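You operate a simulated robot arm through the tools that you are given. There is no shell and no other tool.

The job below is to be done with a simulated two-armed robot. You get a single attempt, and the scene is never put back.

TASK
Run the film carriage down, make it safe, then open the mast door.
Fine: hand mode, right down; safe means red button in and power off.

It is judged by the outcome, as a careful person would: the job done as asked, and still so three seconds after it is handed in. It fails if anything else is knocked over, pushed out of place, dropped, spilled or broken.

THE ROBOT
Two 7-joint arms with fingered hands on one trunk that stands fixed in place. Base frame: the origin is at the foot of the trunk, x ahead of it, y to its left, z up; the work surface is at about z = 500. Lengths are in mm, angles in degrees, forces in N, time in s.
The left shoulder is at [80, 241, 1517], the right one opposite. With the tool pointing down near the work surface each hand reaches from about 100 to 760 mm from the base axis, measured 20 degrees to its own side. Payload 4.9 kg a hand.
The tool frame of a hand sits at the grasp point between the pads (the TCP): z along the fingers, y along the line on which they close. The tips reach 32 mm beyond it. The gripper opens to 200 mm; its body begins 89 mm behind the TCP. The gripper is a hand of 4 fingers: y runs from the thumb to the fingers, the wrist lies at [0, 0, -267] in the tool frame.
Orientation is told as [roll, pitch, yaw] about the base's x, y, z axes, in that order, counted from this pose: with the fingers straight down and closing along the base's y, the tool's x points along the base's -x, its y along +y and its z along -z.

THE INTERFACE
- The arms move only by the tool send_rows. It takes "left_commands", "right_commands" or both (then of equal length, played together; a hand with none holds still); each is text: rows parted by semicolons, each of 6 numbers parted by spaces: the shift along the tool's x, y, z in mm, then the turn, a rotation vector about the tool's x, y, z in degrees. In form: tx ty tz wx wy wz; .... A call has 1 to 20 rows; each row shifts and turns the commanded pose from where the row before left it, along the tool's axes as they then stand. A row lasts 0.2 s, in which the tool goes at most 50 mm and 8.6 degrees; a call with a longer step from one row to the next is refused whole. A pose out of reach is approached as far as the arm can. The call stops where the force on the tool passes 40 N (or 10 N more than at its start, if that is more) or the arm is blocked; 0.2 s more then pass. In this call time passes only in rows, and 0.2 s behind the last. It gives the time, the measured TCP pose, the force on the tool (base axes), the opening and the grip force at its end, in the units of the frame above (readings bear some noise), with the torque about the TCP (base axes, N m) and any sound that the robot's microphone picked up.
- Cameras (640 x 400 px; columns grow to the right, rows downward): "scene" is now at [110.4, 34.1, 1689.9]; the picture's right is [0.39, -0.92, 0.00], its down [-0.56, -0.24, -0.79] and it looks along [0.73, 0.31, -0.61] (base axes); focal length 333 px, centre (320, 200). "left" rides on the left gripper at [-69, -69, -116] in its tool frame; the picture's right is [0.71, -0.71, 0.00], its down [0.54, 0.54, -0.64] and it looks along [0.45, 0.45, 0.77] (tool axes); focal length 226 px, centre (320, 200). "right" rides on the right gripper at [69, -69, -116] in its tool frame; the picture's right is [0.71, 0.71, 0.00], its down [-0.54, 0.54, -0.64] and it looks along [-0.45, 0.45, 0.77] (tool axes); focal length 226 px, centre (320, 200). There is no depth. A picture from a camera that has moved, and an enlarged one, comes with that camera's place and axes in the base frame and with its lens.
- capture(camera): a new picture of that camera. It takes no simulated time.
- lift_body(by): slides the trunk up (or, below 0, down) by that many mm; the arms and the scene camera ride with it, the base frame stays. It gives what a move gives, with no picture.
- move_fingers(finger1, finger2, finger3, thumb_bend, hand): sets how far each is bent, from 0 (flat) to 100 (curled in); at 30 the hand is open as for a grip, at 70 the pads meet at the TCP. One left out holds its place. A second passes; each finger stops where it meets its share of the squeeze, and holds until it gets a number again. It is the only way to open and close the hand. It gives what a move gives, with no picture; readings hold the bend of each and the force on the fingers (four entries, about 0 where the hand has none), thumb and palm.
- pan_tilt(pan, tilt): turns the head with the scene camera to pan (to the left, within 86 degrees either way) and tilt (down, from -29 to 69), counted from straight ahead of the robot. It gives what a move gives.
- enlarge(camera, box): a new picture of the part [left, top, right, bottom] of that camera's present view, enlarged. It takes no simulated time.
- hand_in(): hands the job in; it is judged then, once.

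Nothing tells you positions but the pictures and the camera data. Unless the task says otherwise, let go and move clear before handing in.

The tools are called after ">>>" as a command line: name --argument value ..., lists and objects as JSON in quotes. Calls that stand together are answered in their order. send_rows: Moves the arms, as the interface text tells. Its arguments: {"type":"object","properties":{"left_commands":{"type":"string"},"right_commands":{"type":"string"}},"required":[]} The other tools are called the same way: lift_body (by) moves the trunk up or down; move_fingers (finger1, finger2, finger3, thumb_bend, hand) moves the fingers one by one; pan_tilt (pan, tilt) turns the head that bears the scene camera; capture (camera) takes a picture; enlarge (camera, box) takes an enlarged picture of a part of a camera's view; hand_in () hands the job in.

At the start:

```text
time: 0.0
left_position: [492.4, 574.3, 1335.9]
left_ee_rot: [0.1, -0.1, 0.0]
left_force: [0.8, 0.3, -0.1]
left_torque: [0.0, 0.01, -0.02]
left_opening: 199.8
left_grasp_force: 0.1
left_shape: jaw
left_bend: [30.0, 30.0, 30.0, 30.0]
left_finger forces: [0.1, 0.0, 0.1, 0.1, 0.1, 0.1]
right_position: [577.8, 100.5, 1397.9]
right_ee_rot: [-0.1, 0.0, 0.0]
right_force: [0.1, 0.4, 0.6]
right_torque: [0.03, 0.01, -0.01]
right_opening: 199.7
right_grasp_force: 0.1
right_shape: jaw
right_bend: [30.0, 30.0, 30.0, 30.0]
right_finger forces: [0.0, 0.0, 0.0, 0.1, 0.0, 0.0]
trunk travel left (down, up): [-425.0, 415.0]
head pan, tilt (commanded): [23.0, 37.5]
```

scene: 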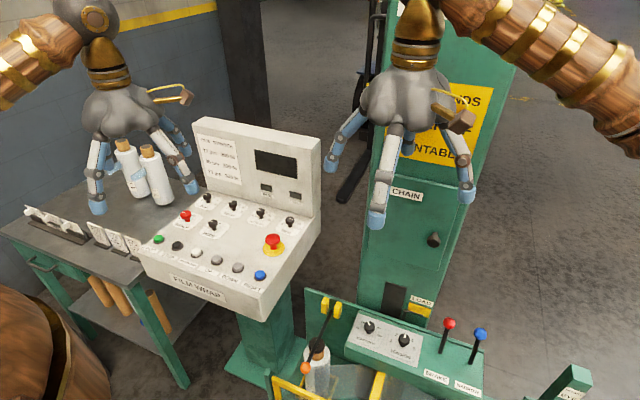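
right: 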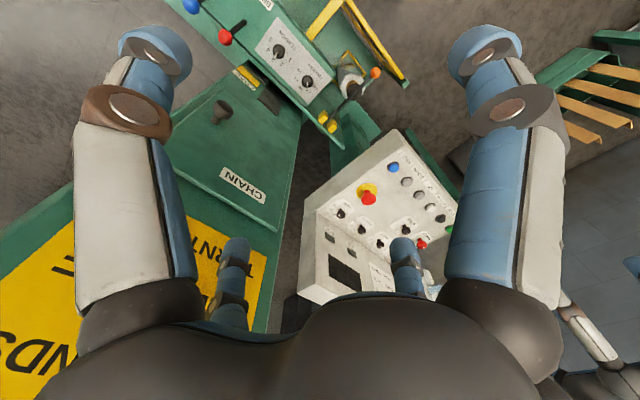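
left: 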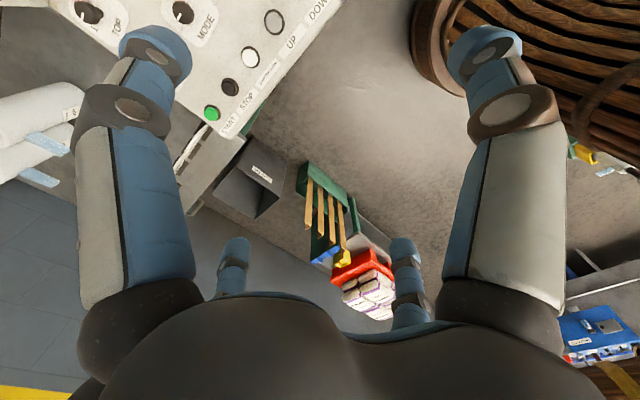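

I see a grey film-wrap control desk with buttons, switches and a red mushroom button. Behind it to the right is a green mast with a door marked CHAIN. I'll look closer before I move anything.

>>> enlarge --camera "scene" --box '[130, 110, 330, 325]'

>>> enlarge --camera "scene" --box '[340, 60, 540, 320]'

>>> enlarge --camera "scene" --box '[260, 270, 500, 400]'

>>> enlarge --camera "right" --box '[290, 120, 490, 310]'

```text
1.86 times, centred on (230, 218) of scene
camera zoom: at [110.4, 34.1, 1689.9], right [0.39, -0.92, 0.0], down [-0.56, -0.24, -0.79], along [0.73, 0.31, -0.61], focal length 620 px, centre (487, 167)
```

zoom: 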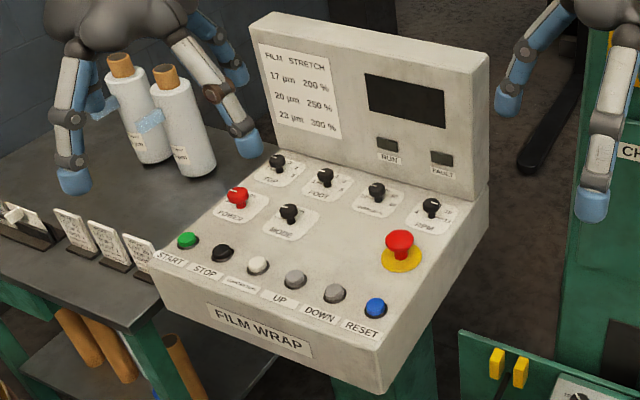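

```text
1.54 times, centred on (440, 190) of scene
camera zoom: at [110.4, 34.1, 1689.9], right [0.39, -0.92, 0.0], down [-0.56, -0.24, -0.79], along [0.73, 0.31, -0.61], focal length 512 px, centre (135, 215)
```

zoom: 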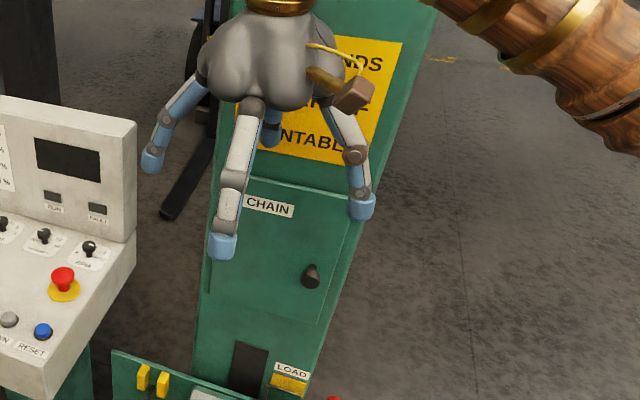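

```text
2.67 times, centred on (380, 335) of scene
camera zoom: at [110.4, 34.1, 1689.9], right [0.39, -0.92, 0.0], down [-0.56, -0.24, -0.79], along [0.73, 0.31, -0.61], focal length 888 px, centre (160, -160)
```

zoom: 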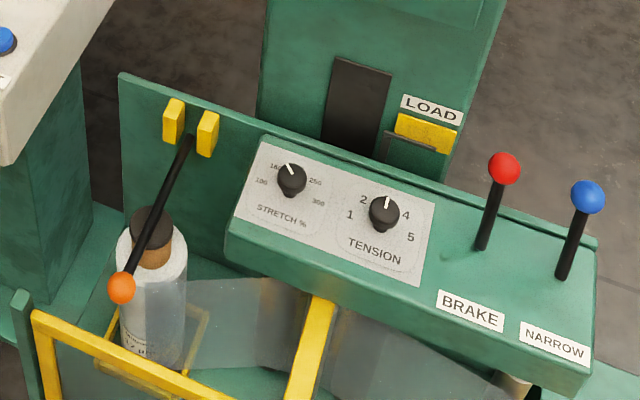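

```text
2.11 times, centred on (390, 215) of right
camera zoom: at [509.3, 31.0, 1514.7], right [-0.71, 0.71, 0.0], down [0.54, 0.54, 0.64], along [0.45, 0.45, -0.77], focal length 476 px, centre (173, 168)
```

zoom: 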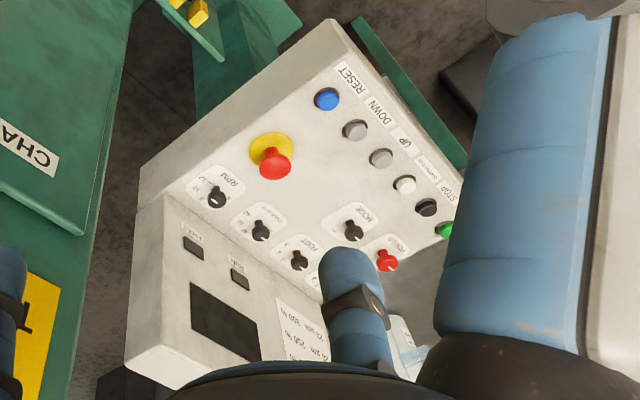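

The desk has a top row of selectors, POWER and MODE switches, an emergency stop and a row of buttons that includes DOWN. I'll move the head to survey the mast, the carriage and the surroundings.

>>> pan_tilt --pan 5 --tilt 50

>>> capture --camera "scene"

>>> pan_tilt --pan 5 --tilt 10

>>> capture --camera "scene"

>>> pan_tilt --pan 30 --tilt 60

>>> capture --camera "scene"

>>> pan_tilt --pan 60 --tilt 45

>>> capture --camera "scene"

>>> pan_tilt --pan -40 --tilt 45

>>> capture --camera "scene"

```text
time: 0.8
left_position: [492.0, 574.4, 1336.4]
left_ee_rot: [0.0, 0.0, 0.1]
left_force: [-0.1, -0.1, 0.2]
left_torque: [-0.03, -0.01, 0.04]
left_opening: 199.7
left_grasp_force: 0.0
left_shape: jaw
left_bend: [30.0, 30.0, 30.0, 30.0]
left_finger forces: [0.0, 0.0, 0.0, 0.0, 0.0, 0.1]
right_position: [578.0, 100.0, 1398.1]
right_ee_rot: [0.1, -0.1, 0.0]
right_force: [0.4, -0.2, 0.1]
right_torque: [-0.01, 0.02, 0.01]
right_opening: 199.8
right_grasp_force: 0.0
right_shape: jaw
right_bend: [30.0, 30.0, 30.0, 30.0]
right_finger forces: [0.0, 0.0, 0.1, 0.0, 0.1, 0.1]
trunk travel left (down, up): [-425.0, 415.0]
head pan, tilt (commanded): [5.0, 50.0]
```

```text
taken
camera scene: at [107.3, 6.9, 1672.0], right [0.09, -1.0, 0.0], down [-0.76, -0.07, -0.64], along [0.64, 0.06, -0.77], focal length 333 px, centre (320, 200)
```

scene: 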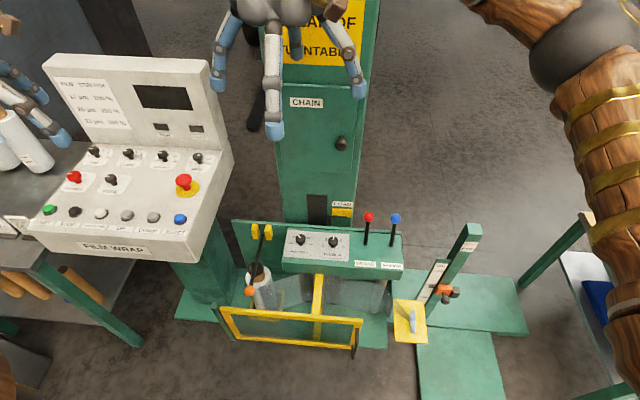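

```text
time: 1.9
left_position: [492.7, 575.9, 1335.5]
left_ee_rot: [0.0, 0.0, 0.2]
left_force: [-0.3, 0.4, 0.8]
left_torque: [0.01, 0.0, -0.02]
left_opening: 200.1
left_grasp_force: 0.0
left_shape: jaw
left_bend: [30.0, 30.0, 30.0, 30.0]
left_finger forces: [0.1, 0.0, 0.0, 0.1, 0.0, 0.0]
right_position: [578.1, 99.3, 1398.9]
right_ee_rot: [0.0, 0.0, 0.0]
right_force: [0.1, -0.2, 0.4]
right_torque: [-0.01, 0.0, 0.03]
right_opening: 200.1
right_grasp_force: 0.0
right_shape: jaw
right_bend: [30.0, 30.0, 30.0, 30.0]
right_finger forces: [0.1, 0.0, 0.1, 0.0, 0.1, 0.0]
trunk travel left (down, up): [-425.0, 415.0]
head pan, tilt (commanded): [5.0, 10.0]
```

```text
taken
camera scene: at [123.3, 8.2, 1733.7], right [0.09, -1.0, 0.0], down [-0.17, -0.02, -0.98], along [0.98, 0.09, -0.17], focal length 333 px, centre (320, 200)
```

scene: 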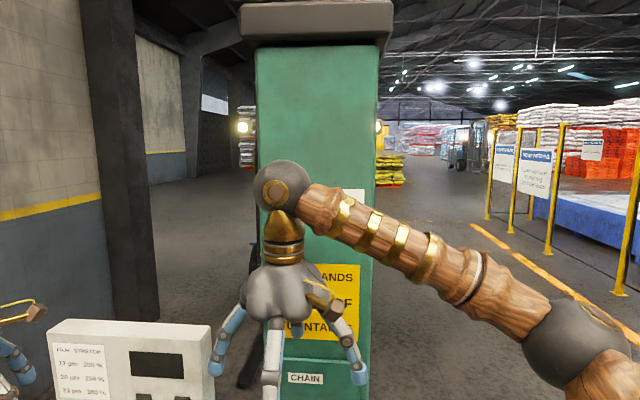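

```text
time: 3.1
left_position: [492.7, 574.4, 1337.2]
left_ee_rot: [0.0, 0.0, 0.1]
left_force: [0.3, -0.5, -0.1]
left_torque: [-0.01, 0.0, 0.01]
left_opening: 200.0
left_grasp_force: 0.1
left_shape: jaw
left_bend: [30.0, 30.0, 30.0, 30.0]
left_finger forces: [0.0, 0.0, 0.1, 0.1, 0.0, 0.0]
right_position: [577.6, 100.6, 1399.2]
right_ee_rot: [0.0, -0.1, -0.1]
right_force: [0.2, 0.6, -0.2]
right_torque: [-0.01, 0.02, -0.03]
right_opening: 199.8
right_grasp_force: 0.2
right_shape: jaw
right_bend: [30.0, 30.0, 30.0, 30.0]
right_finger forces: [0.0, 0.0, 0.0, 0.1, 0.0, 0.1]
trunk travel left (down, up): [-425.0, 415.0]
head pan, tilt (commanded): [30.0, 60.0]
```

```text
taken
camera scene: at [88.4, 33.5, 1659.4], right [0.5, -0.87, 0.0], down [-0.75, -0.43, -0.5], along [0.43, 0.25, -0.87], focal length 333 px, centre (320, 200)
```

scene: 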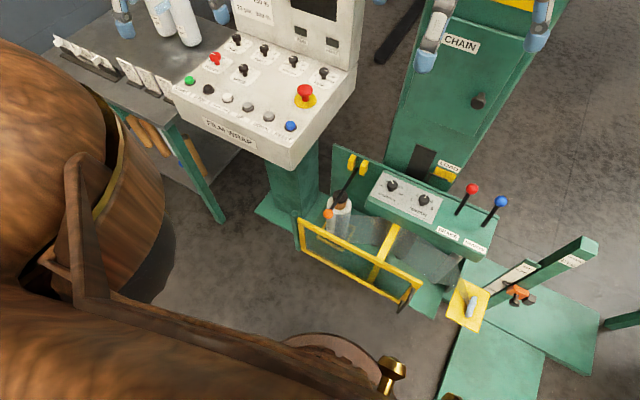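

```text
time: 4.0
left_position: [492.1, 573.6, 1336.7]
left_ee_rot: [0.0, 0.0, 0.1]
left_force: [-0.9, 0.0, -0.1]
left_torque: [-0.04, 0.0, 0.01]
left_opening: 200.0
left_grasp_force: 0.2
left_shape: jaw
left_bend: [30.0, 30.0, 30.0, 30.0]
left_finger forces: [0.1, 0.0, 0.0, 0.0, 0.0, 0.0]
right_position: [578.4, 100.6, 1400.0]
right_ee_rot: [0.0, 0.1, -0.1]
right_force: [0.4, 0.6, -0.7]
right_torque: [0.02, 0.01, 0.04]
right_opening: 200.0
right_grasp_force: 0.2
right_shape: jaw
right_bend: [30.0, 30.0, 30.0, 30.0]
right_finger forces: [0.0, 0.0, 0.1, 0.1, 0.0, 0.0]
trunk travel left (down, up): [-425.0, 415.0]
head pan, tilt (commanded): [60.0, 45.0]
```

```text
taken
camera scene: at [71.3, 70.5, 1678.8], right [0.87, -0.5, 0.0], down [-0.35, -0.61, -0.71], along [0.35, 0.61, -0.71], focal length 333 px, centre (320, 200)
```

scene: 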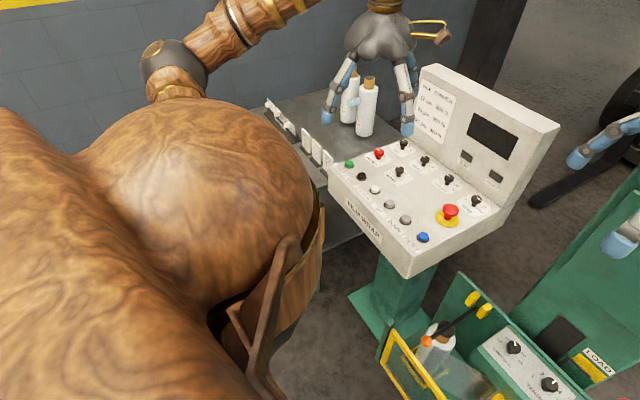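

```text
time: 5.8
left_position: [492.8, 573.9, 1335.8]
left_ee_rot: [0.0, 0.0, 0.1]
left_force: [0.2, -0.3, 0.0]
left_torque: [0.01, 0.0, 0.02]
left_opening: 200.1
left_grasp_force: 0.1
left_shape: jaw
left_bend: [30.0, 30.0, 30.0, 30.0]
left_finger forces: [0.1, 0.2, 0.0, 0.1, 0.0, 0.0]
right_position: [578.2, 100.3, 1399.2]
right_ee_rot: [0.0, 0.0, 0.0]
right_force: [-0.7, 1.1, 0.5]
right_torque: [-0.02, 0.03, -0.02]
right_opening: 200.0
right_grasp_force: 0.0
right_shape: jaw
right_bend: [30.0, 30.0, 30.0, 30.0]
right_finger forces: [0.0, 0.0, 0.1, 0.0, 0.1, 0.0]
trunk travel left (down, up): [-425.0, 415.0]
head pan, tilt (commanded): [-40.0, 45.0]
```

```text
taken
camera scene: at [92.9, -52.1, 1678.8], right [-0.64, -0.77, 0.0], down [-0.54, 0.45, -0.71], along [0.54, -0.45, -0.71], focal length 333 px, centre (320, 200)
```

scene: 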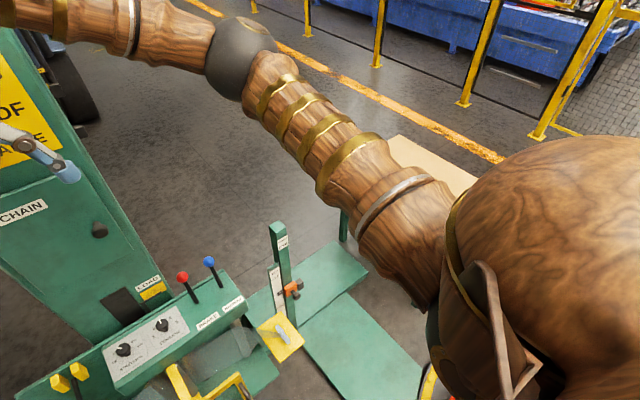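

The film carriage is the low green box with the film roll and yellow frame in front of the mast, and the CHAIN door above it has a dark knob on its right. I'll read the labels and look at the other fixtures more closely.

>>> pan_tilt --pan 15 --tilt 50

>>> capture --camera "scene"

>>> enlarge --camera "scene" --box '[70, 130, 230, 230]'

>>> enlarge --camera "scene" --box '[440, 200, 600, 360]'

>>> enlarge --camera "scene" --box '[320, 80, 440, 230]'

>>> enlarge --camera "right" --box '[340, 140, 460, 220]'

>>> enlarge --camera "left" --box '[70, 0, 330, 160]'

```text
time: 7.0
left_position: [492.5, 573.6, 1335.4]
left_ee_rot: [-0.1, 0.0, 0.1]
left_force: [0.2, 0.7, 0.0]
left_torque: [-0.02, -0.02, -0.03]
left_opening: 199.9
left_grasp_force: 0.1
left_shape: jaw
left_bend: [30.0, 30.0, 30.0, 30.0]
left_finger forces: [0.0, 0.0, 0.0, 0.0, 0.0, 0.0]
right_position: [578.1, 101.5, 1398.5]
right_ee_rot: [0.0, 0.0, 0.1]
right_force: [0.2, 0.4, 0.1]
right_torque: [-0.03, 0.02, -0.01]
right_opening: 200.3
right_grasp_force: 0.0
right_shape: jaw
right_bend: [30.0, 30.0, 30.0, 30.0]
right_finger forces: [0.0, 0.1, 0.0, 0.0, 0.0, 0.0]
trunk travel left (down, up): [-425.0, 415.0]
head pan, tilt (commanded): [15.0, 50.0]
```

```text
taken
camera scene: at [105.0, 20.0, 1671.9], right [0.26, -0.97, 0.0], down [-0.74, -0.2, -0.64], along [0.62, 0.17, -0.77], focal length 333 px, centre (320, 200)
```

scene: 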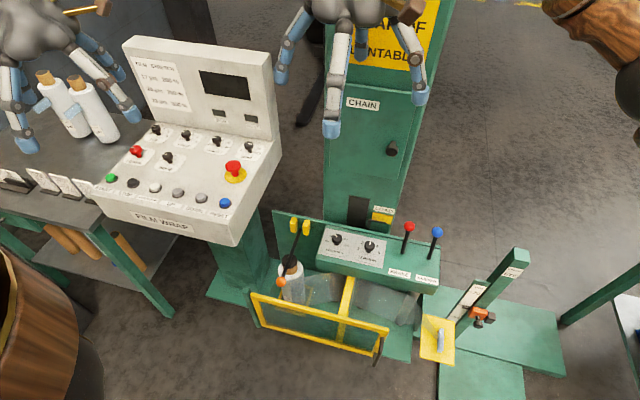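

```text
4.00 times, centred on (150, 180) of scene
camera zoom: at [105.0, 20.0, 1671.9], right [0.26, -0.97, 0.0], down [-0.74, -0.2, -0.64], along [0.62, 0.17, -0.77], focal length 1332 px, centre (1000, 280)
```

zoom: 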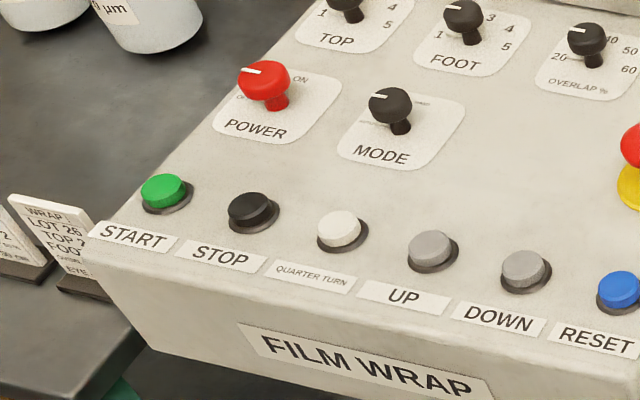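

```text
2.50 times, centred on (520, 280) of scene
camera zoom: at [105.0, 20.0, 1671.9], right [0.26, -0.97, 0.0], down [-0.74, -0.2, -0.64], along [0.62, 0.17, -0.77], focal length 832 px, centre (-180, 0)
```

zoom: 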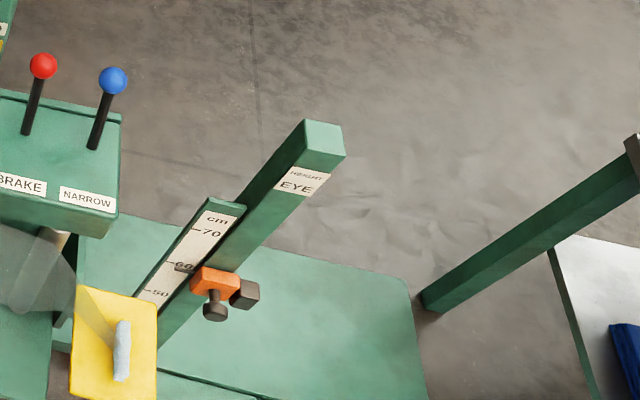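

```text
2.67 times, centred on (380, 155) of scene
camera zoom: at [105.0, 20.0, 1671.9], right [0.26, -0.97, 0.0], down [-0.74, -0.2, -0.64], along [0.62, 0.17, -0.77], focal length 888 px, centre (160, 320)
```

zoom: 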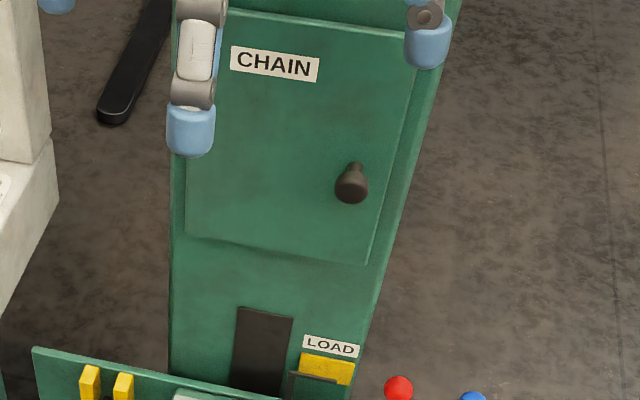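

```text
5.00 times, centred on (400, 180) of right
camera zoom: at [509.4, 30.9, 1514.7], right [-0.71, 0.71, 0.0], down [0.54, 0.54, 0.64], along [0.45, 0.45, -0.77], focal length 1130 px, centre (-80, 300)
```

zoom: 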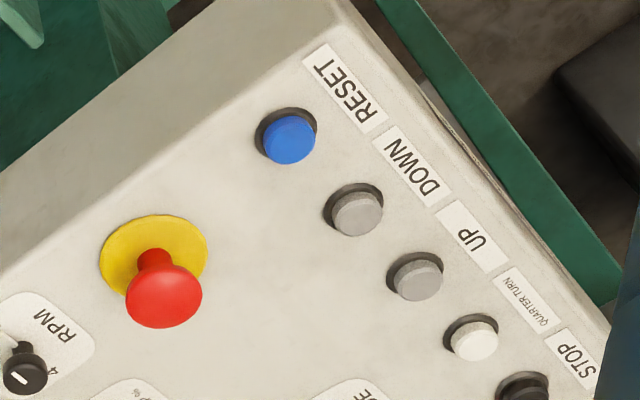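

```text
2.46 times, centred on (200, 80) of left
camera zoom: at [560.7, 504.9, 1452.0], right [-0.71, -0.71, 0.0], down [-0.54, 0.54, 0.64], along [-0.46, 0.45, -0.77], focal length 556 px, centre (615, 495)
```

zoom: 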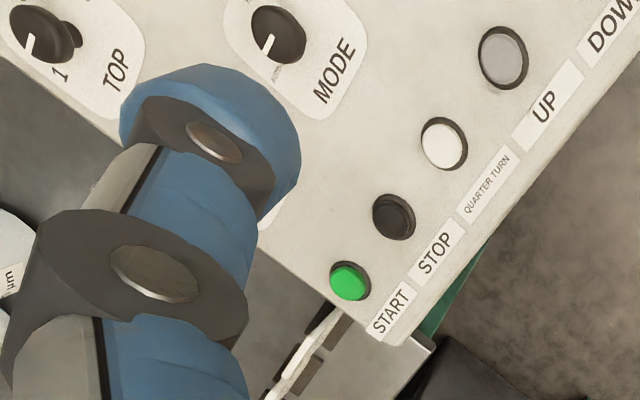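

POWER seems to point to OFF and MODE to its left position. I'll zoom in further to read the small legends.

>>> enlarge --camera "scene" --box '[120, 140, 190, 184]'

>>> enlarge --camera "left" --box '[140, 0, 240, 62]'

>>> enlarge --camera "right" --box '[360, 195, 440, 265]'

>>> enlarge --camera "scene" --box '[190, 90, 280, 190]'

>>> enlarge --camera "scene" --box '[240, 200, 400, 370]'

>>> enlarge --camera "scene" --box '[120, 40, 280, 150]'

```text
9.09 times, centred on (155, 162) of scene
camera zoom: at [105.0, 20.0, 1671.9], right [0.26, -0.97, 0.0], down [-0.74, -0.2, -0.64], along [0.62, 0.17, -0.77], focal length 3027 px, centre (1820, 546)
```

zoom: 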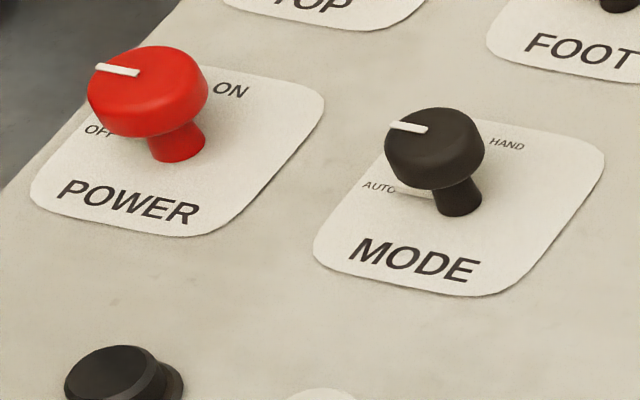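

```text
6.40 times, centred on (190, 31) of left
camera zoom: at [560.7, 504.9, 1452.0], right [-0.71, -0.71, 0.0], down [-0.54, 0.54, 0.64], along [-0.46, 0.45, -0.77], focal length 1447 px, centre (1152, 1282)
```

zoom: 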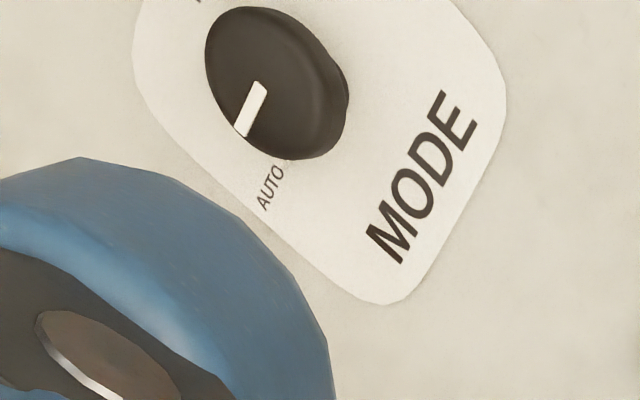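

```text
5.71 times, centred on (400, 230) of right
camera zoom: at [509.4, 30.9, 1514.7], right [-0.71, 0.71, 0.0], down [0.54, 0.54, 0.64], along [0.45, 0.45, -0.77], focal length 1292 px, centre (-137, 29)
```

zoom: 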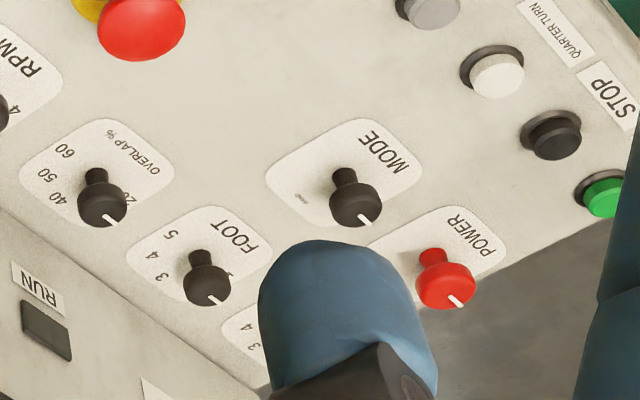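

```text
4.00 times, centred on (235, 140) of scene
camera zoom: at [105.0, 20.0, 1671.9], right [0.26, -0.97, 0.0], down [-0.74, -0.2, -0.64], along [0.62, 0.17, -0.77], focal length 1332 px, centre (660, 440)
```

zoom: 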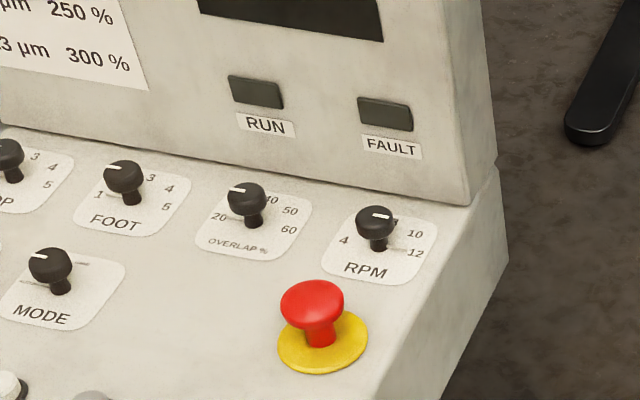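

```text
2.35 times, centred on (320, 285) of scene
camera zoom: at [105.0, 20.0, 1671.9], right [0.26, -0.97, 0.0], down [-0.74, -0.2, -0.64], along [0.62, 0.17, -0.77], focal length 783 px, centre (320, 0)
```

zoom: 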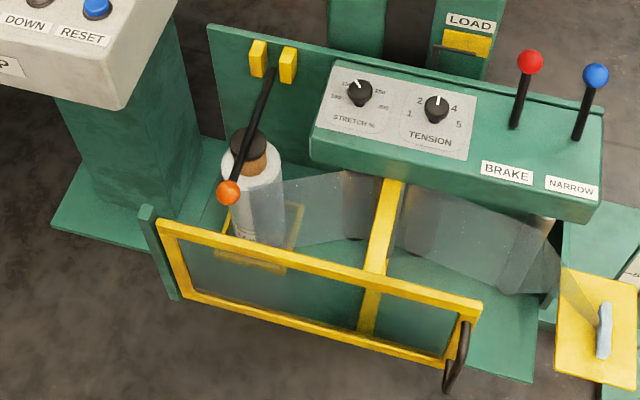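

```text
3.64 times, centred on (200, 95) of scene
camera zoom: at [105.0, 20.0, 1671.9], right [0.26, -0.97, 0.0], down [-0.74, -0.2, -0.64], along [0.62, 0.17, -0.77], focal length 1211 px, centre (756, 582)
```

zoom: 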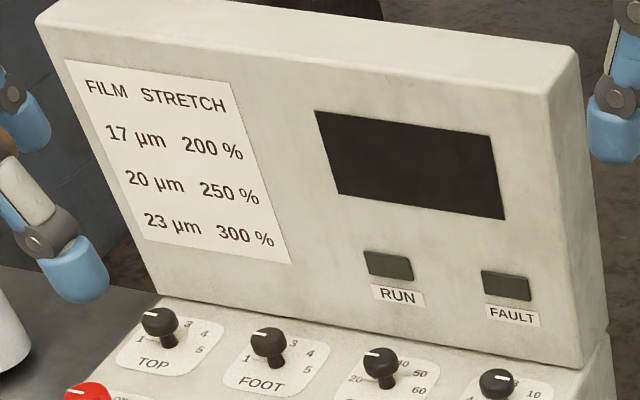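

Power is OFF and MODE is on AUTO, and both legends imply a 90° clockwise turn to ON and HAND. By triangulation the desk top is flat at z≈945. DOWN is near (604, 498), POWER near (716, 777), MODE near (714, 666) and the emergency stop near (715, 445), while the door knob is near (693, 9, 1174). Next I'll check the hand's shape before using it.

>>> pan_tilt --pan 52 --tilt 28

>>> enlarge --camera "scene" --box '[220, 80, 420, 320]'

>>> move_fingers --hand "left" --finger1 100 --finger2 0 --finger3 50 --thumb_bend 70

>>> enlarge --camera "scene" --box '[220, 80, 420, 320]'

>>> capture --camera "left"

```text
time: 8.0
left_position: [491.1, 573.8, 1336.5]
left_ee_rot: [-0.1, 0.0, 0.1]
left_force: [0.1, -0.7, 0.2]
left_torque: [0.05, 0.01, -0.02]
left_opening: 199.9
left_grasp_force: 0.1
left_shape: jaw
left_bend: [30.0, 30.0, 30.0, 30.0]
left_finger forces: [0.0, 0.0, 0.1, 0.0, 0.0, 0.1]
right_position: [579.2, 100.1, 1397.5]
right_ee_rot: [0.0, 0.0, 0.0]
right_force: [0.3, 0.2, 0.1]
right_torque: [0.03, -0.02, 0.01]
right_opening: 200.0
right_grasp_force: 0.0
right_shape: jaw
right_bend: [30.0, 30.0, 30.0, 30.0]
right_finger forces: [0.1, 0.0, 0.0, 0.1, 0.0, 0.0]
trunk travel left (down, up): [-425.0, 415.0]
head pan, tilt (commanded): [52.0, 28.0]
```

```text
1.67 times, centred on (320, 200) of scene
camera zoom: at [86.8, 71.9, 1704.6], right [0.79, -0.62, 0.0], down [-0.29, -0.37, -0.88], along [0.54, 0.69, -0.47], focal length 555 px, centre (320, 200)
```

zoom: 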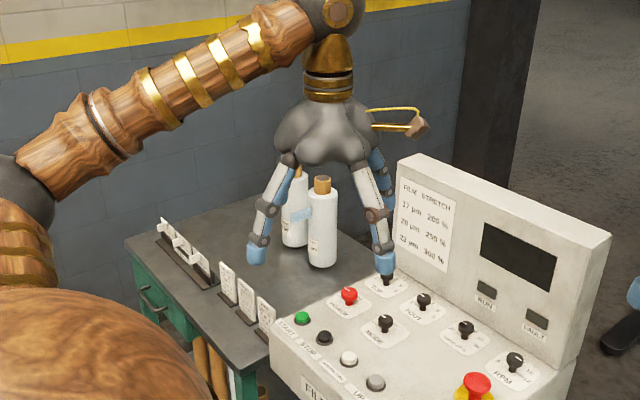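

```text
time: 9.0
left_position: [491.7, 574.4, 1336.3]
left_ee_rot: [-0.1, 0.0, 0.0]
left_force: [1.0, -0.4, 1.0]
left_torque: [-0.01, -0.03, 0.01]
left_opening: 56.0
left_grasp_force: 0.0
left_shape: fingers
left_bend: [100.0, 1.0, 50.0, 70.0]
left_finger forces: [0.0, 0.1, 0.0, 0.0, 0.0, 0.0]
right_position: [578.4, 99.5, 1398.0]
right_ee_rot: [0.0, 0.0, -0.1]
right_force: [0.6, -0.5, 0.5]
right_torque: [-0.02, -0.01, -0.01]
right_opening: 200.2
right_grasp_force: 0.0
right_shape: jaw
right_bend: [30.0, 30.0, 30.0, 30.0]
right_finger forces: [0.0, 0.1, 0.0, 0.0, 0.1, 0.0]
trunk travel left (down, up): [-425.0, 415.0]
head pan, tilt (commanded): [52.0, 28.0]
```

```text
1.67 times, centred on (320, 200) of scene
camera zoom: at [86.8, 72.1, 1704.6], right [0.79, -0.62, 0.0], down [-0.29, -0.37, -0.88], along [0.54, 0.7, -0.47], focal length 555 px, centre (320, 200)
```

zoom: 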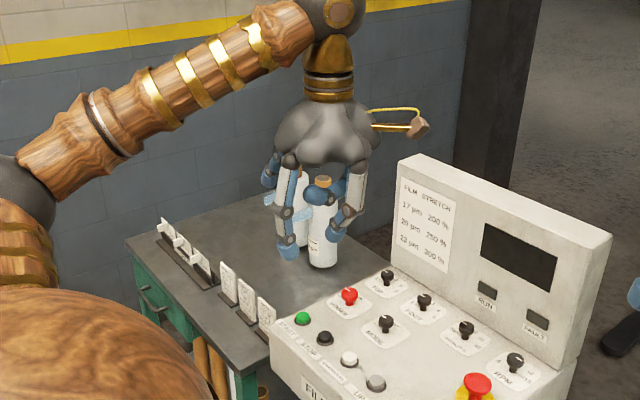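

```text
taken
camera left: at [560.7, 504.9, 1452.0], right [-0.71, -0.71, 0.0], down [-0.54, 0.54, 0.64], along [-0.46, 0.45, -0.77], focal length 226 px, centre (320, 200)
```

left: 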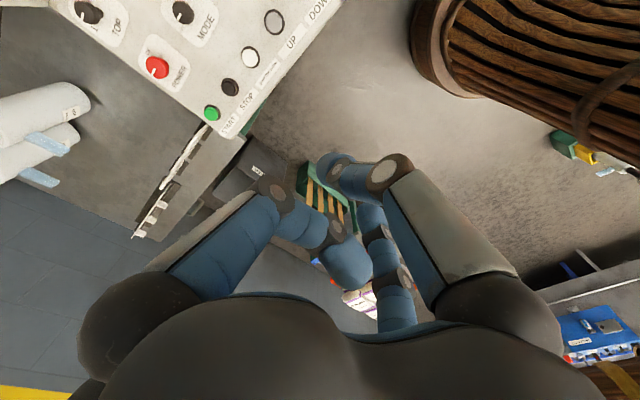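

The hand looks like a four-fingered claw. I'll zoom in closer to identify each finger.

>>> enlarge --camera "scene" --box '[270, 130, 370, 250]'

>>> move_fingers --hand "left" --finger1 30 --finger2 100 --finger3 30 --thumb_bend 30

>>> enlarge --camera "scene" --box '[270, 130, 370, 250]'

>>> capture --camera "left"

>>> move_fingers --hand "left" --finger1 30 --finger2 30 --finger3 30 --thumb_bend 100

>>> enlarge --camera "scene" --box '[270, 130, 370, 250]'

>>> capture --camera "left"

>>> move_fingers --hand "left" --finger1 100 --finger2 30 --finger3 30 --thumb_bend 30

>>> enlarge --camera "scene" --box '[270, 130, 370, 250]'

>>> capture --camera "left"

```text
3.33 times, centred on (320, 190) of scene
camera zoom: at [86.8, 72.1, 1704.6], right [0.79, -0.62, 0.0], down [-0.29, -0.37, -0.88], along [0.54, 0.7, -0.47], focal length 1110 px, centre (320, 233)
```

zoom: 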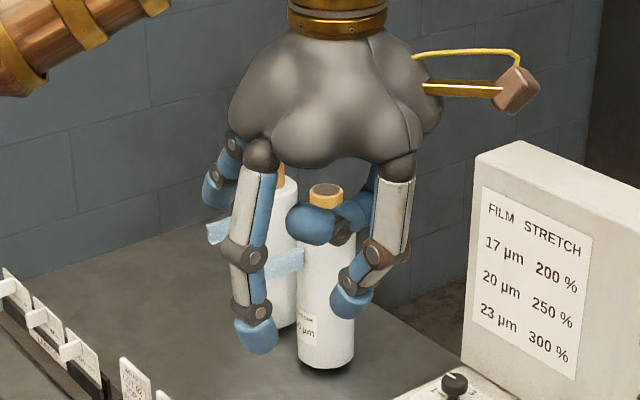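

```text
time: 10.0
left_position: [493.7, 574.0, 1335.5]
left_ee_rot: [0.1, 0.0, 0.1]
left_force: [-0.2, 0.0, -0.3]
left_torque: [-0.03, 0.02, -0.01]
left_opening: 139.8
left_grasp_force: 0.1
left_shape: fingers
left_bend: [30.0, 100.0, 30.0, 30.0]
left_finger forces: [0.0, 0.0, 0.0, 0.0, 0.0, 0.0]
right_position: [578.8, 99.6, 1398.8]
right_ee_rot: [0.0, 0.1, 0.0]
right_force: [0.6, -0.3, 0.1]
right_torque: [-0.04, 0.0, 0.0]
right_opening: 199.7
right_grasp_force: 0.0
right_shape: jaw
right_bend: [30.0, 30.0, 30.0, 30.0]
right_finger forces: [0.0, 0.0, 0.0, 0.0, 0.0, 0.1]
trunk travel left (down, up): [-425.0, 415.0]
head pan, tilt (commanded): [52.0, 28.0]
```

```text
3.33 times, centred on (320, 190) of scene
camera zoom: at [86.8, 72.0, 1704.6], right [0.79, -0.62, 0.0], down [-0.29, -0.37, -0.88], along [0.54, 0.7, -0.47], focal length 1110 px, centre (320, 233)
```

zoom: 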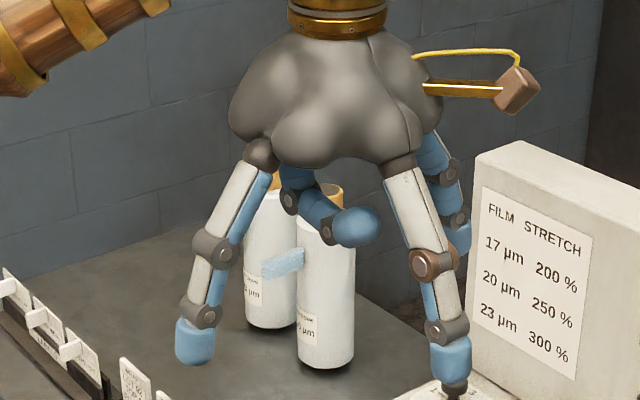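

```text
taken
camera left: at [560.7, 504.9, 1452.1], right [-0.71, -0.71, 0.0], down [-0.54, 0.54, 0.64], along [-0.46, 0.45, -0.77], focal length 226 px, centre (320, 200)
```

left: 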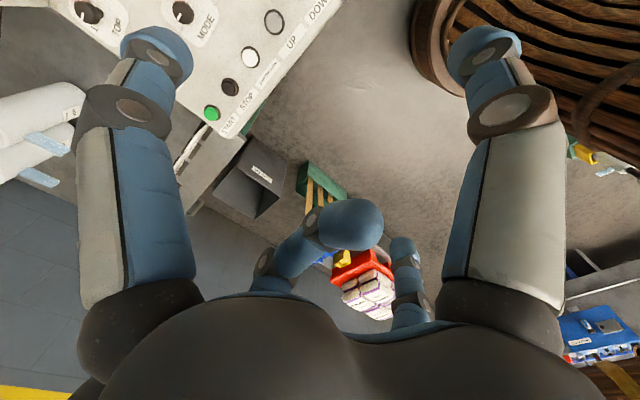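

```text
time: 11.0
left_position: [492.1, 573.3, 1336.1]
left_ee_rot: [0.0, 0.0, 0.1]
left_force: [-0.4, 0.1, 0.7]
left_torque: [0.02, 0.01, 0.02]
left_opening: 113.1
left_grasp_force: 0.0
left_shape: fingers
left_bend: [30.0, 30.0, 30.0, 100.0]
left_finger forces: [0.0, 0.0, 0.1, 0.0, 0.0, 0.1]
right_position: [578.8, 99.8, 1398.4]
right_ee_rot: [0.0, 0.0, -0.1]
right_force: [0.0, 0.7, -0.2]
right_torque: [0.0, -0.04, 0.01]
right_opening: 199.9
right_grasp_force: 0.0
right_shape: jaw
right_bend: [30.0, 30.0, 30.0, 30.0]
right_finger forces: [0.0, 0.0, 0.0, 0.1, 0.0, 0.0]
trunk travel left (down, up): [-425.0, 415.0]
head pan, tilt (commanded): [52.0, 28.0]
```

```text
3.33 times, centred on (320, 190) of scene
camera zoom: at [86.8, 72.0, 1704.6], right [0.79, -0.62, 0.0], down [-0.29, -0.37, -0.88], along [0.54, 0.7, -0.47], focal length 1110 px, centre (320, 233)
```

zoom: 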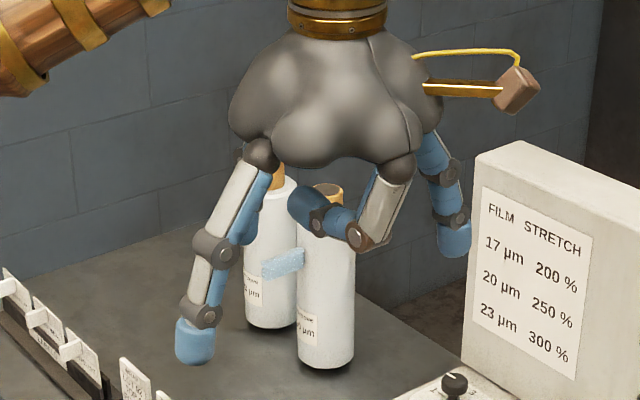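

```text
taken
camera left: at [560.7, 504.9, 1452.1], right [-0.71, -0.71, 0.0], down [-0.54, 0.54, 0.64], along [-0.46, 0.45, -0.77], focal length 226 px, centre (320, 200)
```

left: 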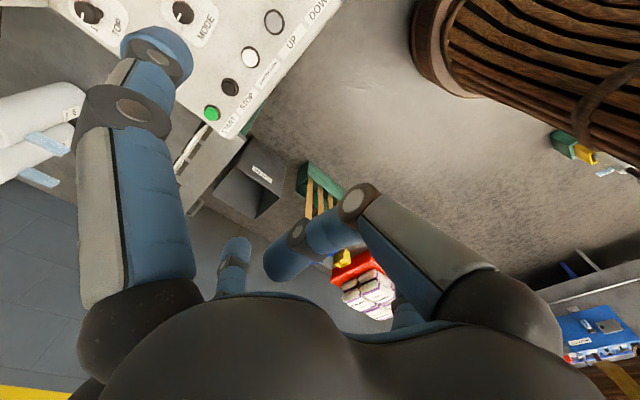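

```text
time: 12.0
left_position: [491.4, 575.3, 1336.3]
left_ee_rot: [0.1, 0.0, 0.1]
left_force: [0.5, 0.1, -0.5]
left_torque: [-0.03, 0.0, 0.0]
left_opening: 115.2
left_grasp_force: 0.1
left_shape: fingers
left_bend: [100.0, 30.0, 30.0, 30.0]
left_finger forces: [0.0, 0.0, 0.0, 0.0, 0.1, 0.0]
right_position: [577.6, 100.6, 1399.4]
right_ee_rot: [-0.1, 0.0, 0.0]
right_force: [0.7, -0.1, 0.0]
right_torque: [0.01, -0.01, 0.04]
right_opening: 199.8
right_grasp_force: 0.1
right_shape: jaw
right_bend: [30.0, 30.0, 30.0, 30.0]
right_finger forces: [0.0, 0.0, 0.0, 0.1, 0.1, 0.0]
trunk travel left (down, up): [-425.0, 415.0]
head pan, tilt (commanded): [52.0, 28.0]
```

```text
3.33 times, centred on (320, 190) of scene
camera zoom: at [86.8, 72.1, 1704.6], right [0.79, -0.62, 0.0], down [-0.29, -0.37, -0.88], along [0.54, 0.7, -0.47], focal length 1110 px, centre (320, 233)
```

zoom: 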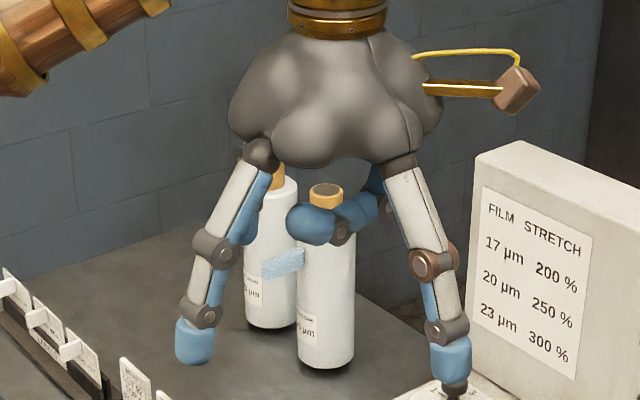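

```text
taken
camera left: at [560.7, 504.9, 1452.1], right [-0.71, -0.71, 0.0], down [-0.54, 0.54, 0.64], along [-0.46, 0.45, -0.77], focal length 226 px, centre (320, 200)
```

left: 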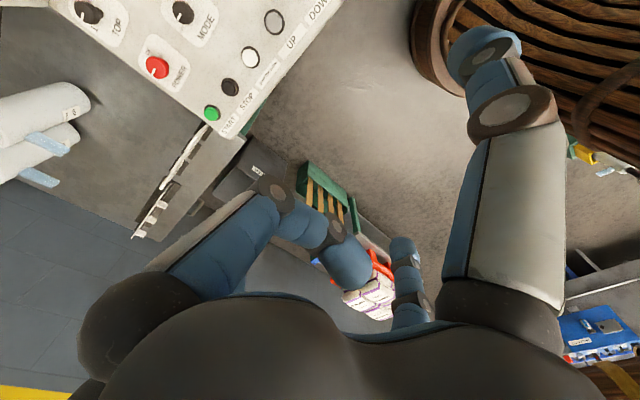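

The layout is now clear: the thumb is on tool −y, finger 2 on +y, finger 1 on −x and finger 3 on +x, all closing to the middle. I'll test the closed shape and a partly open shape while the hand is in clear air.

>>> move_fingers --hand "left" --finger1 70 --finger2 70 --finger3 70 --thumb_bend 70

>>> enlarge --camera "scene" --box '[270, 130, 370, 250]'

>>> capture --camera "left"

>>> move_fingers --hand "left" --finger1 54 --finger2 54 --finger3 54 --thumb_bend 54

>>> enlarge --camera "scene" --box '[270, 130, 370, 250]'

>>> capture --camera "left"

```text
time: 13.0
left_position: [492.6, 573.8, 1336.4]
left_ee_rot: [0.0, 0.0, 0.1]
left_force: [0.7, 0.6, 0.1]
left_torque: [0.01, 0.0, 0.01]
left_opening: 1.6
left_grasp_force: 0.1
left_shape: fingers
left_bend: [70.0, 69.0, 69.0, 69.0]
left_finger forces: [0.1, 0.0, 0.0, 0.1, 0.1, 0.1]
right_position: [577.7, 100.6, 1398.3]
right_ee_rot: [0.0, 0.0, 0.0]
right_force: [-0.2, -1.0, 0.2]
right_torque: [-0.02, -0.02, -0.03]
right_opening: 199.9
right_grasp_force: 0.1
right_shape: jaw
right_bend: [30.0, 30.0, 30.0, 30.0]
right_finger forces: [0.1, 0.0, 0.1, 0.0, 0.0, 0.1]
trunk travel left (down, up): [-425.0, 415.0]
head pan, tilt (commanded): [52.0, 28.0]
```

```text
3.33 times, centred on (320, 190) of scene
camera zoom: at [86.8, 72.0, 1704.6], right [0.79, -0.62, 0.0], down [-0.29, -0.37, -0.88], along [0.54, 0.7, -0.47], focal length 1110 px, centre (320, 233)
```

zoom: 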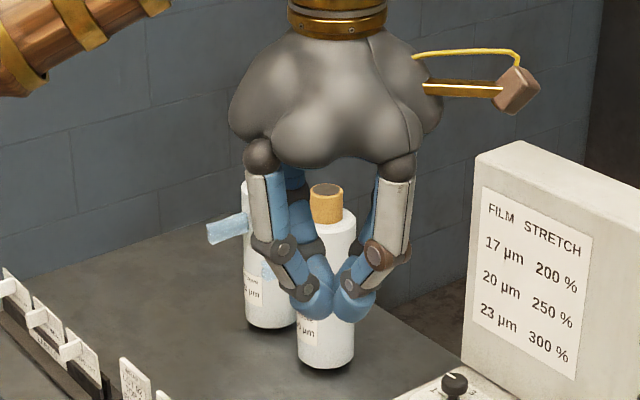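

```text
taken
camera left: at [560.7, 504.9, 1452.1], right [-0.71, -0.71, 0.0], down [-0.54, 0.54, 0.64], along [-0.46, 0.45, -0.77], focal length 226 px, centre (320, 200)
```

left: 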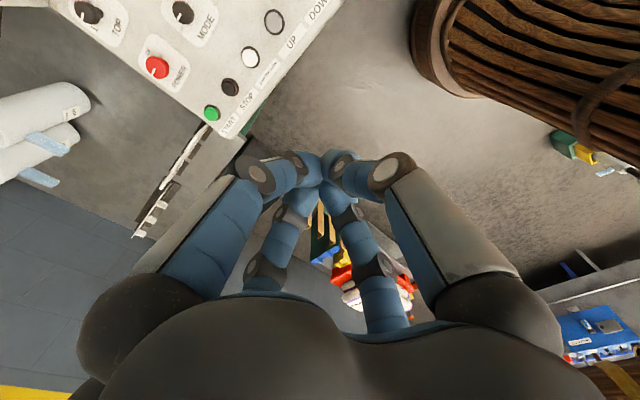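

```text
time: 14.0
left_position: [491.5, 574.5, 1335.6]
left_ee_rot: [0.0, 0.0, 0.1]
left_force: [-0.8, 0.3, -0.4]
left_torque: [-0.01, 0.04, -0.03]
left_opening: 54.5
left_grasp_force: 0.0
left_shape: fingers
left_bend: [54.0, 54.0, 54.0, 54.0]
left_finger forces: [0.0, 0.1, 0.1, 0.0, 0.0, 0.0]
right_position: [578.6, 101.1, 1399.1]
right_ee_rot: [0.0, 0.0, 0.0]
right_force: [0.2, 0.5, 0.7]
right_torque: [0.0, 0.01, -0.02]
right_opening: 199.9
right_grasp_force: 0.2
right_shape: jaw
right_bend: [30.0, 30.0, 30.0, 30.0]
right_finger forces: [0.0, 0.0, 0.1, 0.0, 0.1, 0.0]
trunk travel left (down, up): [-425.0, 415.0]
head pan, tilt (commanded): [52.0, 28.0]
```

```text
3.33 times, centred on (320, 190) of scene
camera zoom: at [86.8, 72.0, 1704.6], right [0.79, -0.62, 0.0], down [-0.29, -0.37, -0.88], along [0.54, 0.7, -0.47], focal length 1110 px, centre (320, 233)
```

zoom: 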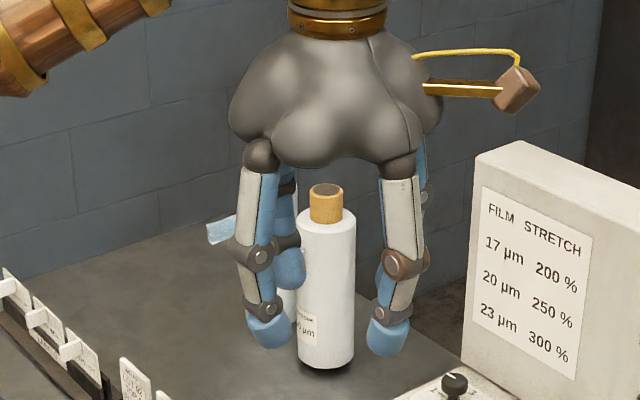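

```text
taken
camera left: at [560.7, 504.9, 1452.1], right [-0.71, -0.71, 0.0], down [-0.54, 0.54, 0.64], along [-0.46, 0.45, -0.77], focal length 226 px, centre (320, 200)
```

left: 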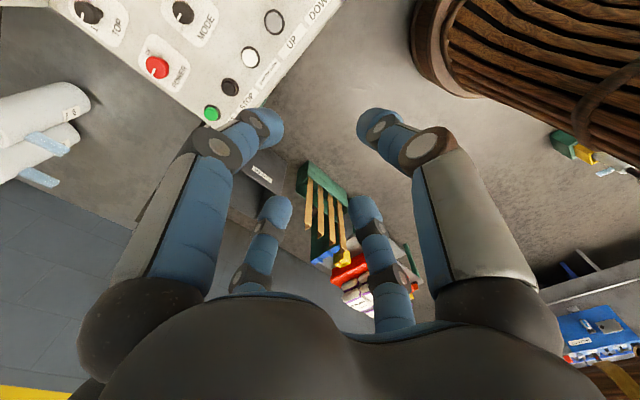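

The closed fist and the ~55 mm opening both behave predictably. The left hand will work the desk, starting with the POWER knob: I'll move above it, turn −45° to leave room for a +90° twist, and come down partway to check alignment.

>>> send_rows --left_commands "-32 29 0 0 0 0; -32 29 0 0 0 0; -32 29 0 0 0 0; -32 29 0 0 0 0; -32 29 0 0 0 0; -32 29 0 0 0 0; -32 29 0 0 0 0; 0 0 0 0 0 -7.5; 0 0 0 0 0 -7.5; 0 0 0 0 0 -7.5; 0 0 0 0 0 -7.5; 0 0 0 0 0 -7.5; 0 0 0 0 0 -7.5; 0 0 35 0 0 0; 0 0 35 0 0 0; 0 0 35 0 0 0; 0 0 35 0 0 0; 0 0 35 0 0 0"

>>> capture --camera "left"

>>> pan_tilt --pan 40 --tilt 40

>>> capture --camera "scene"

```text
time: 17.8
left_position: [716.7, 779.3, 1159.6]
left_ee_rot: [0.0, 0.0, 45.1]
left_force: [0.9, 0.1, -0.6]
left_torque: [-0.04, 0.06, -0.01]
left_opening: 54.7
left_grasp_force: 0.2
left_shape: fingers
left_bend: [54.0, 54.0, 54.0, 54.0]
left_finger forces: [0.1, 0.1, 0.1, 0.0, 0.0, 0.1]
right_position: [578.6, 101.7, 1398.2]
right_ee_rot: [0.0, 0.1, 0.0]
right_force: [-0.2, 0.1, 0.0]
right_torque: [-0.02, -0.01, 0.03]
right_opening: 199.6
right_grasp_force: 0.1
right_shape: jaw
right_bend: [30.0, 30.0, 30.0, 30.0]
right_finger forces: [0.0, 0.0, 0.0, 0.1, 0.0, 0.0]
trunk travel left (down, up): [-425.0, 415.0]
head pan, tilt (commanded): [52.0, 28.0]
```

```text
taken
camera left: at [813.4, 778.1, 1275.8], right [0.0, -1.0, 0.0], down [-0.77, 0.0, 0.64], along [-0.64, 0.0, -0.77], focal length 226 px, centre (320, 200)
```

left: 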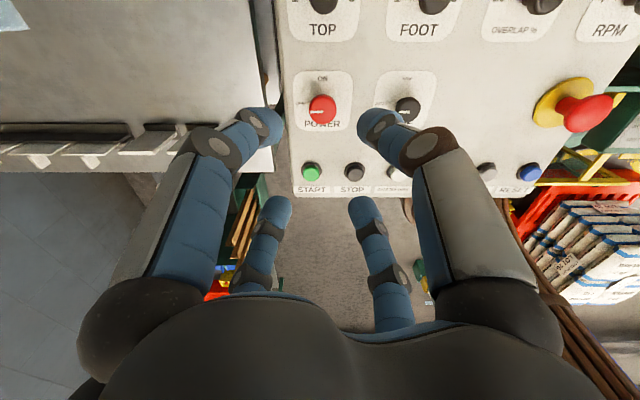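

```text
time: 18.6
left_position: [714.4, 777.4, 1161.6]
left_ee_rot: [-0.1, 0.0, 45.1]
left_force: [0.1, 0.1, 0.4]
left_torque: [0.0, 0.0, 0.01]
left_opening: 54.8
left_grasp_force: 0.1
left_shape: fingers
left_bend: [54.0, 54.0, 54.0, 54.0]
left_finger forces: [0.0, 0.0, 0.1, 0.1, 0.0, 0.0]
right_position: [577.9, 99.5, 1398.3]
right_ee_rot: [0.0, 0.0, 0.0]
right_force: [0.1, 0.7, -0.7]
right_torque: [0.04, -0.03, -0.02]
right_opening: 200.0
right_grasp_force: 0.0
right_shape: jaw
right_bend: [30.0, 30.0, 30.0, 30.0]
right_finger forces: [0.1, 0.1, 0.1, 0.1, 0.0, 0.0]
trunk travel left (down, up): [-425.0, 415.0]
head pan, tilt (commanded): [40.0, 40.0]
```

```text
taken
camera scene: at [95.8, 54.8, 1686.1], right [0.64, -0.77, 0.0], down [-0.49, -0.41, -0.77], along [0.59, 0.49, -0.64], focal length 333 px, centre (320, 200)
```

scene: 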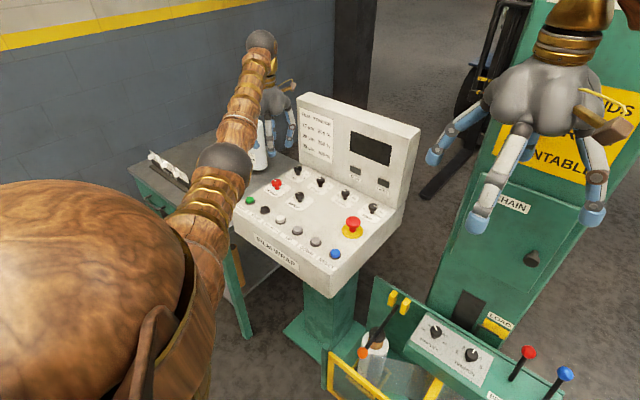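

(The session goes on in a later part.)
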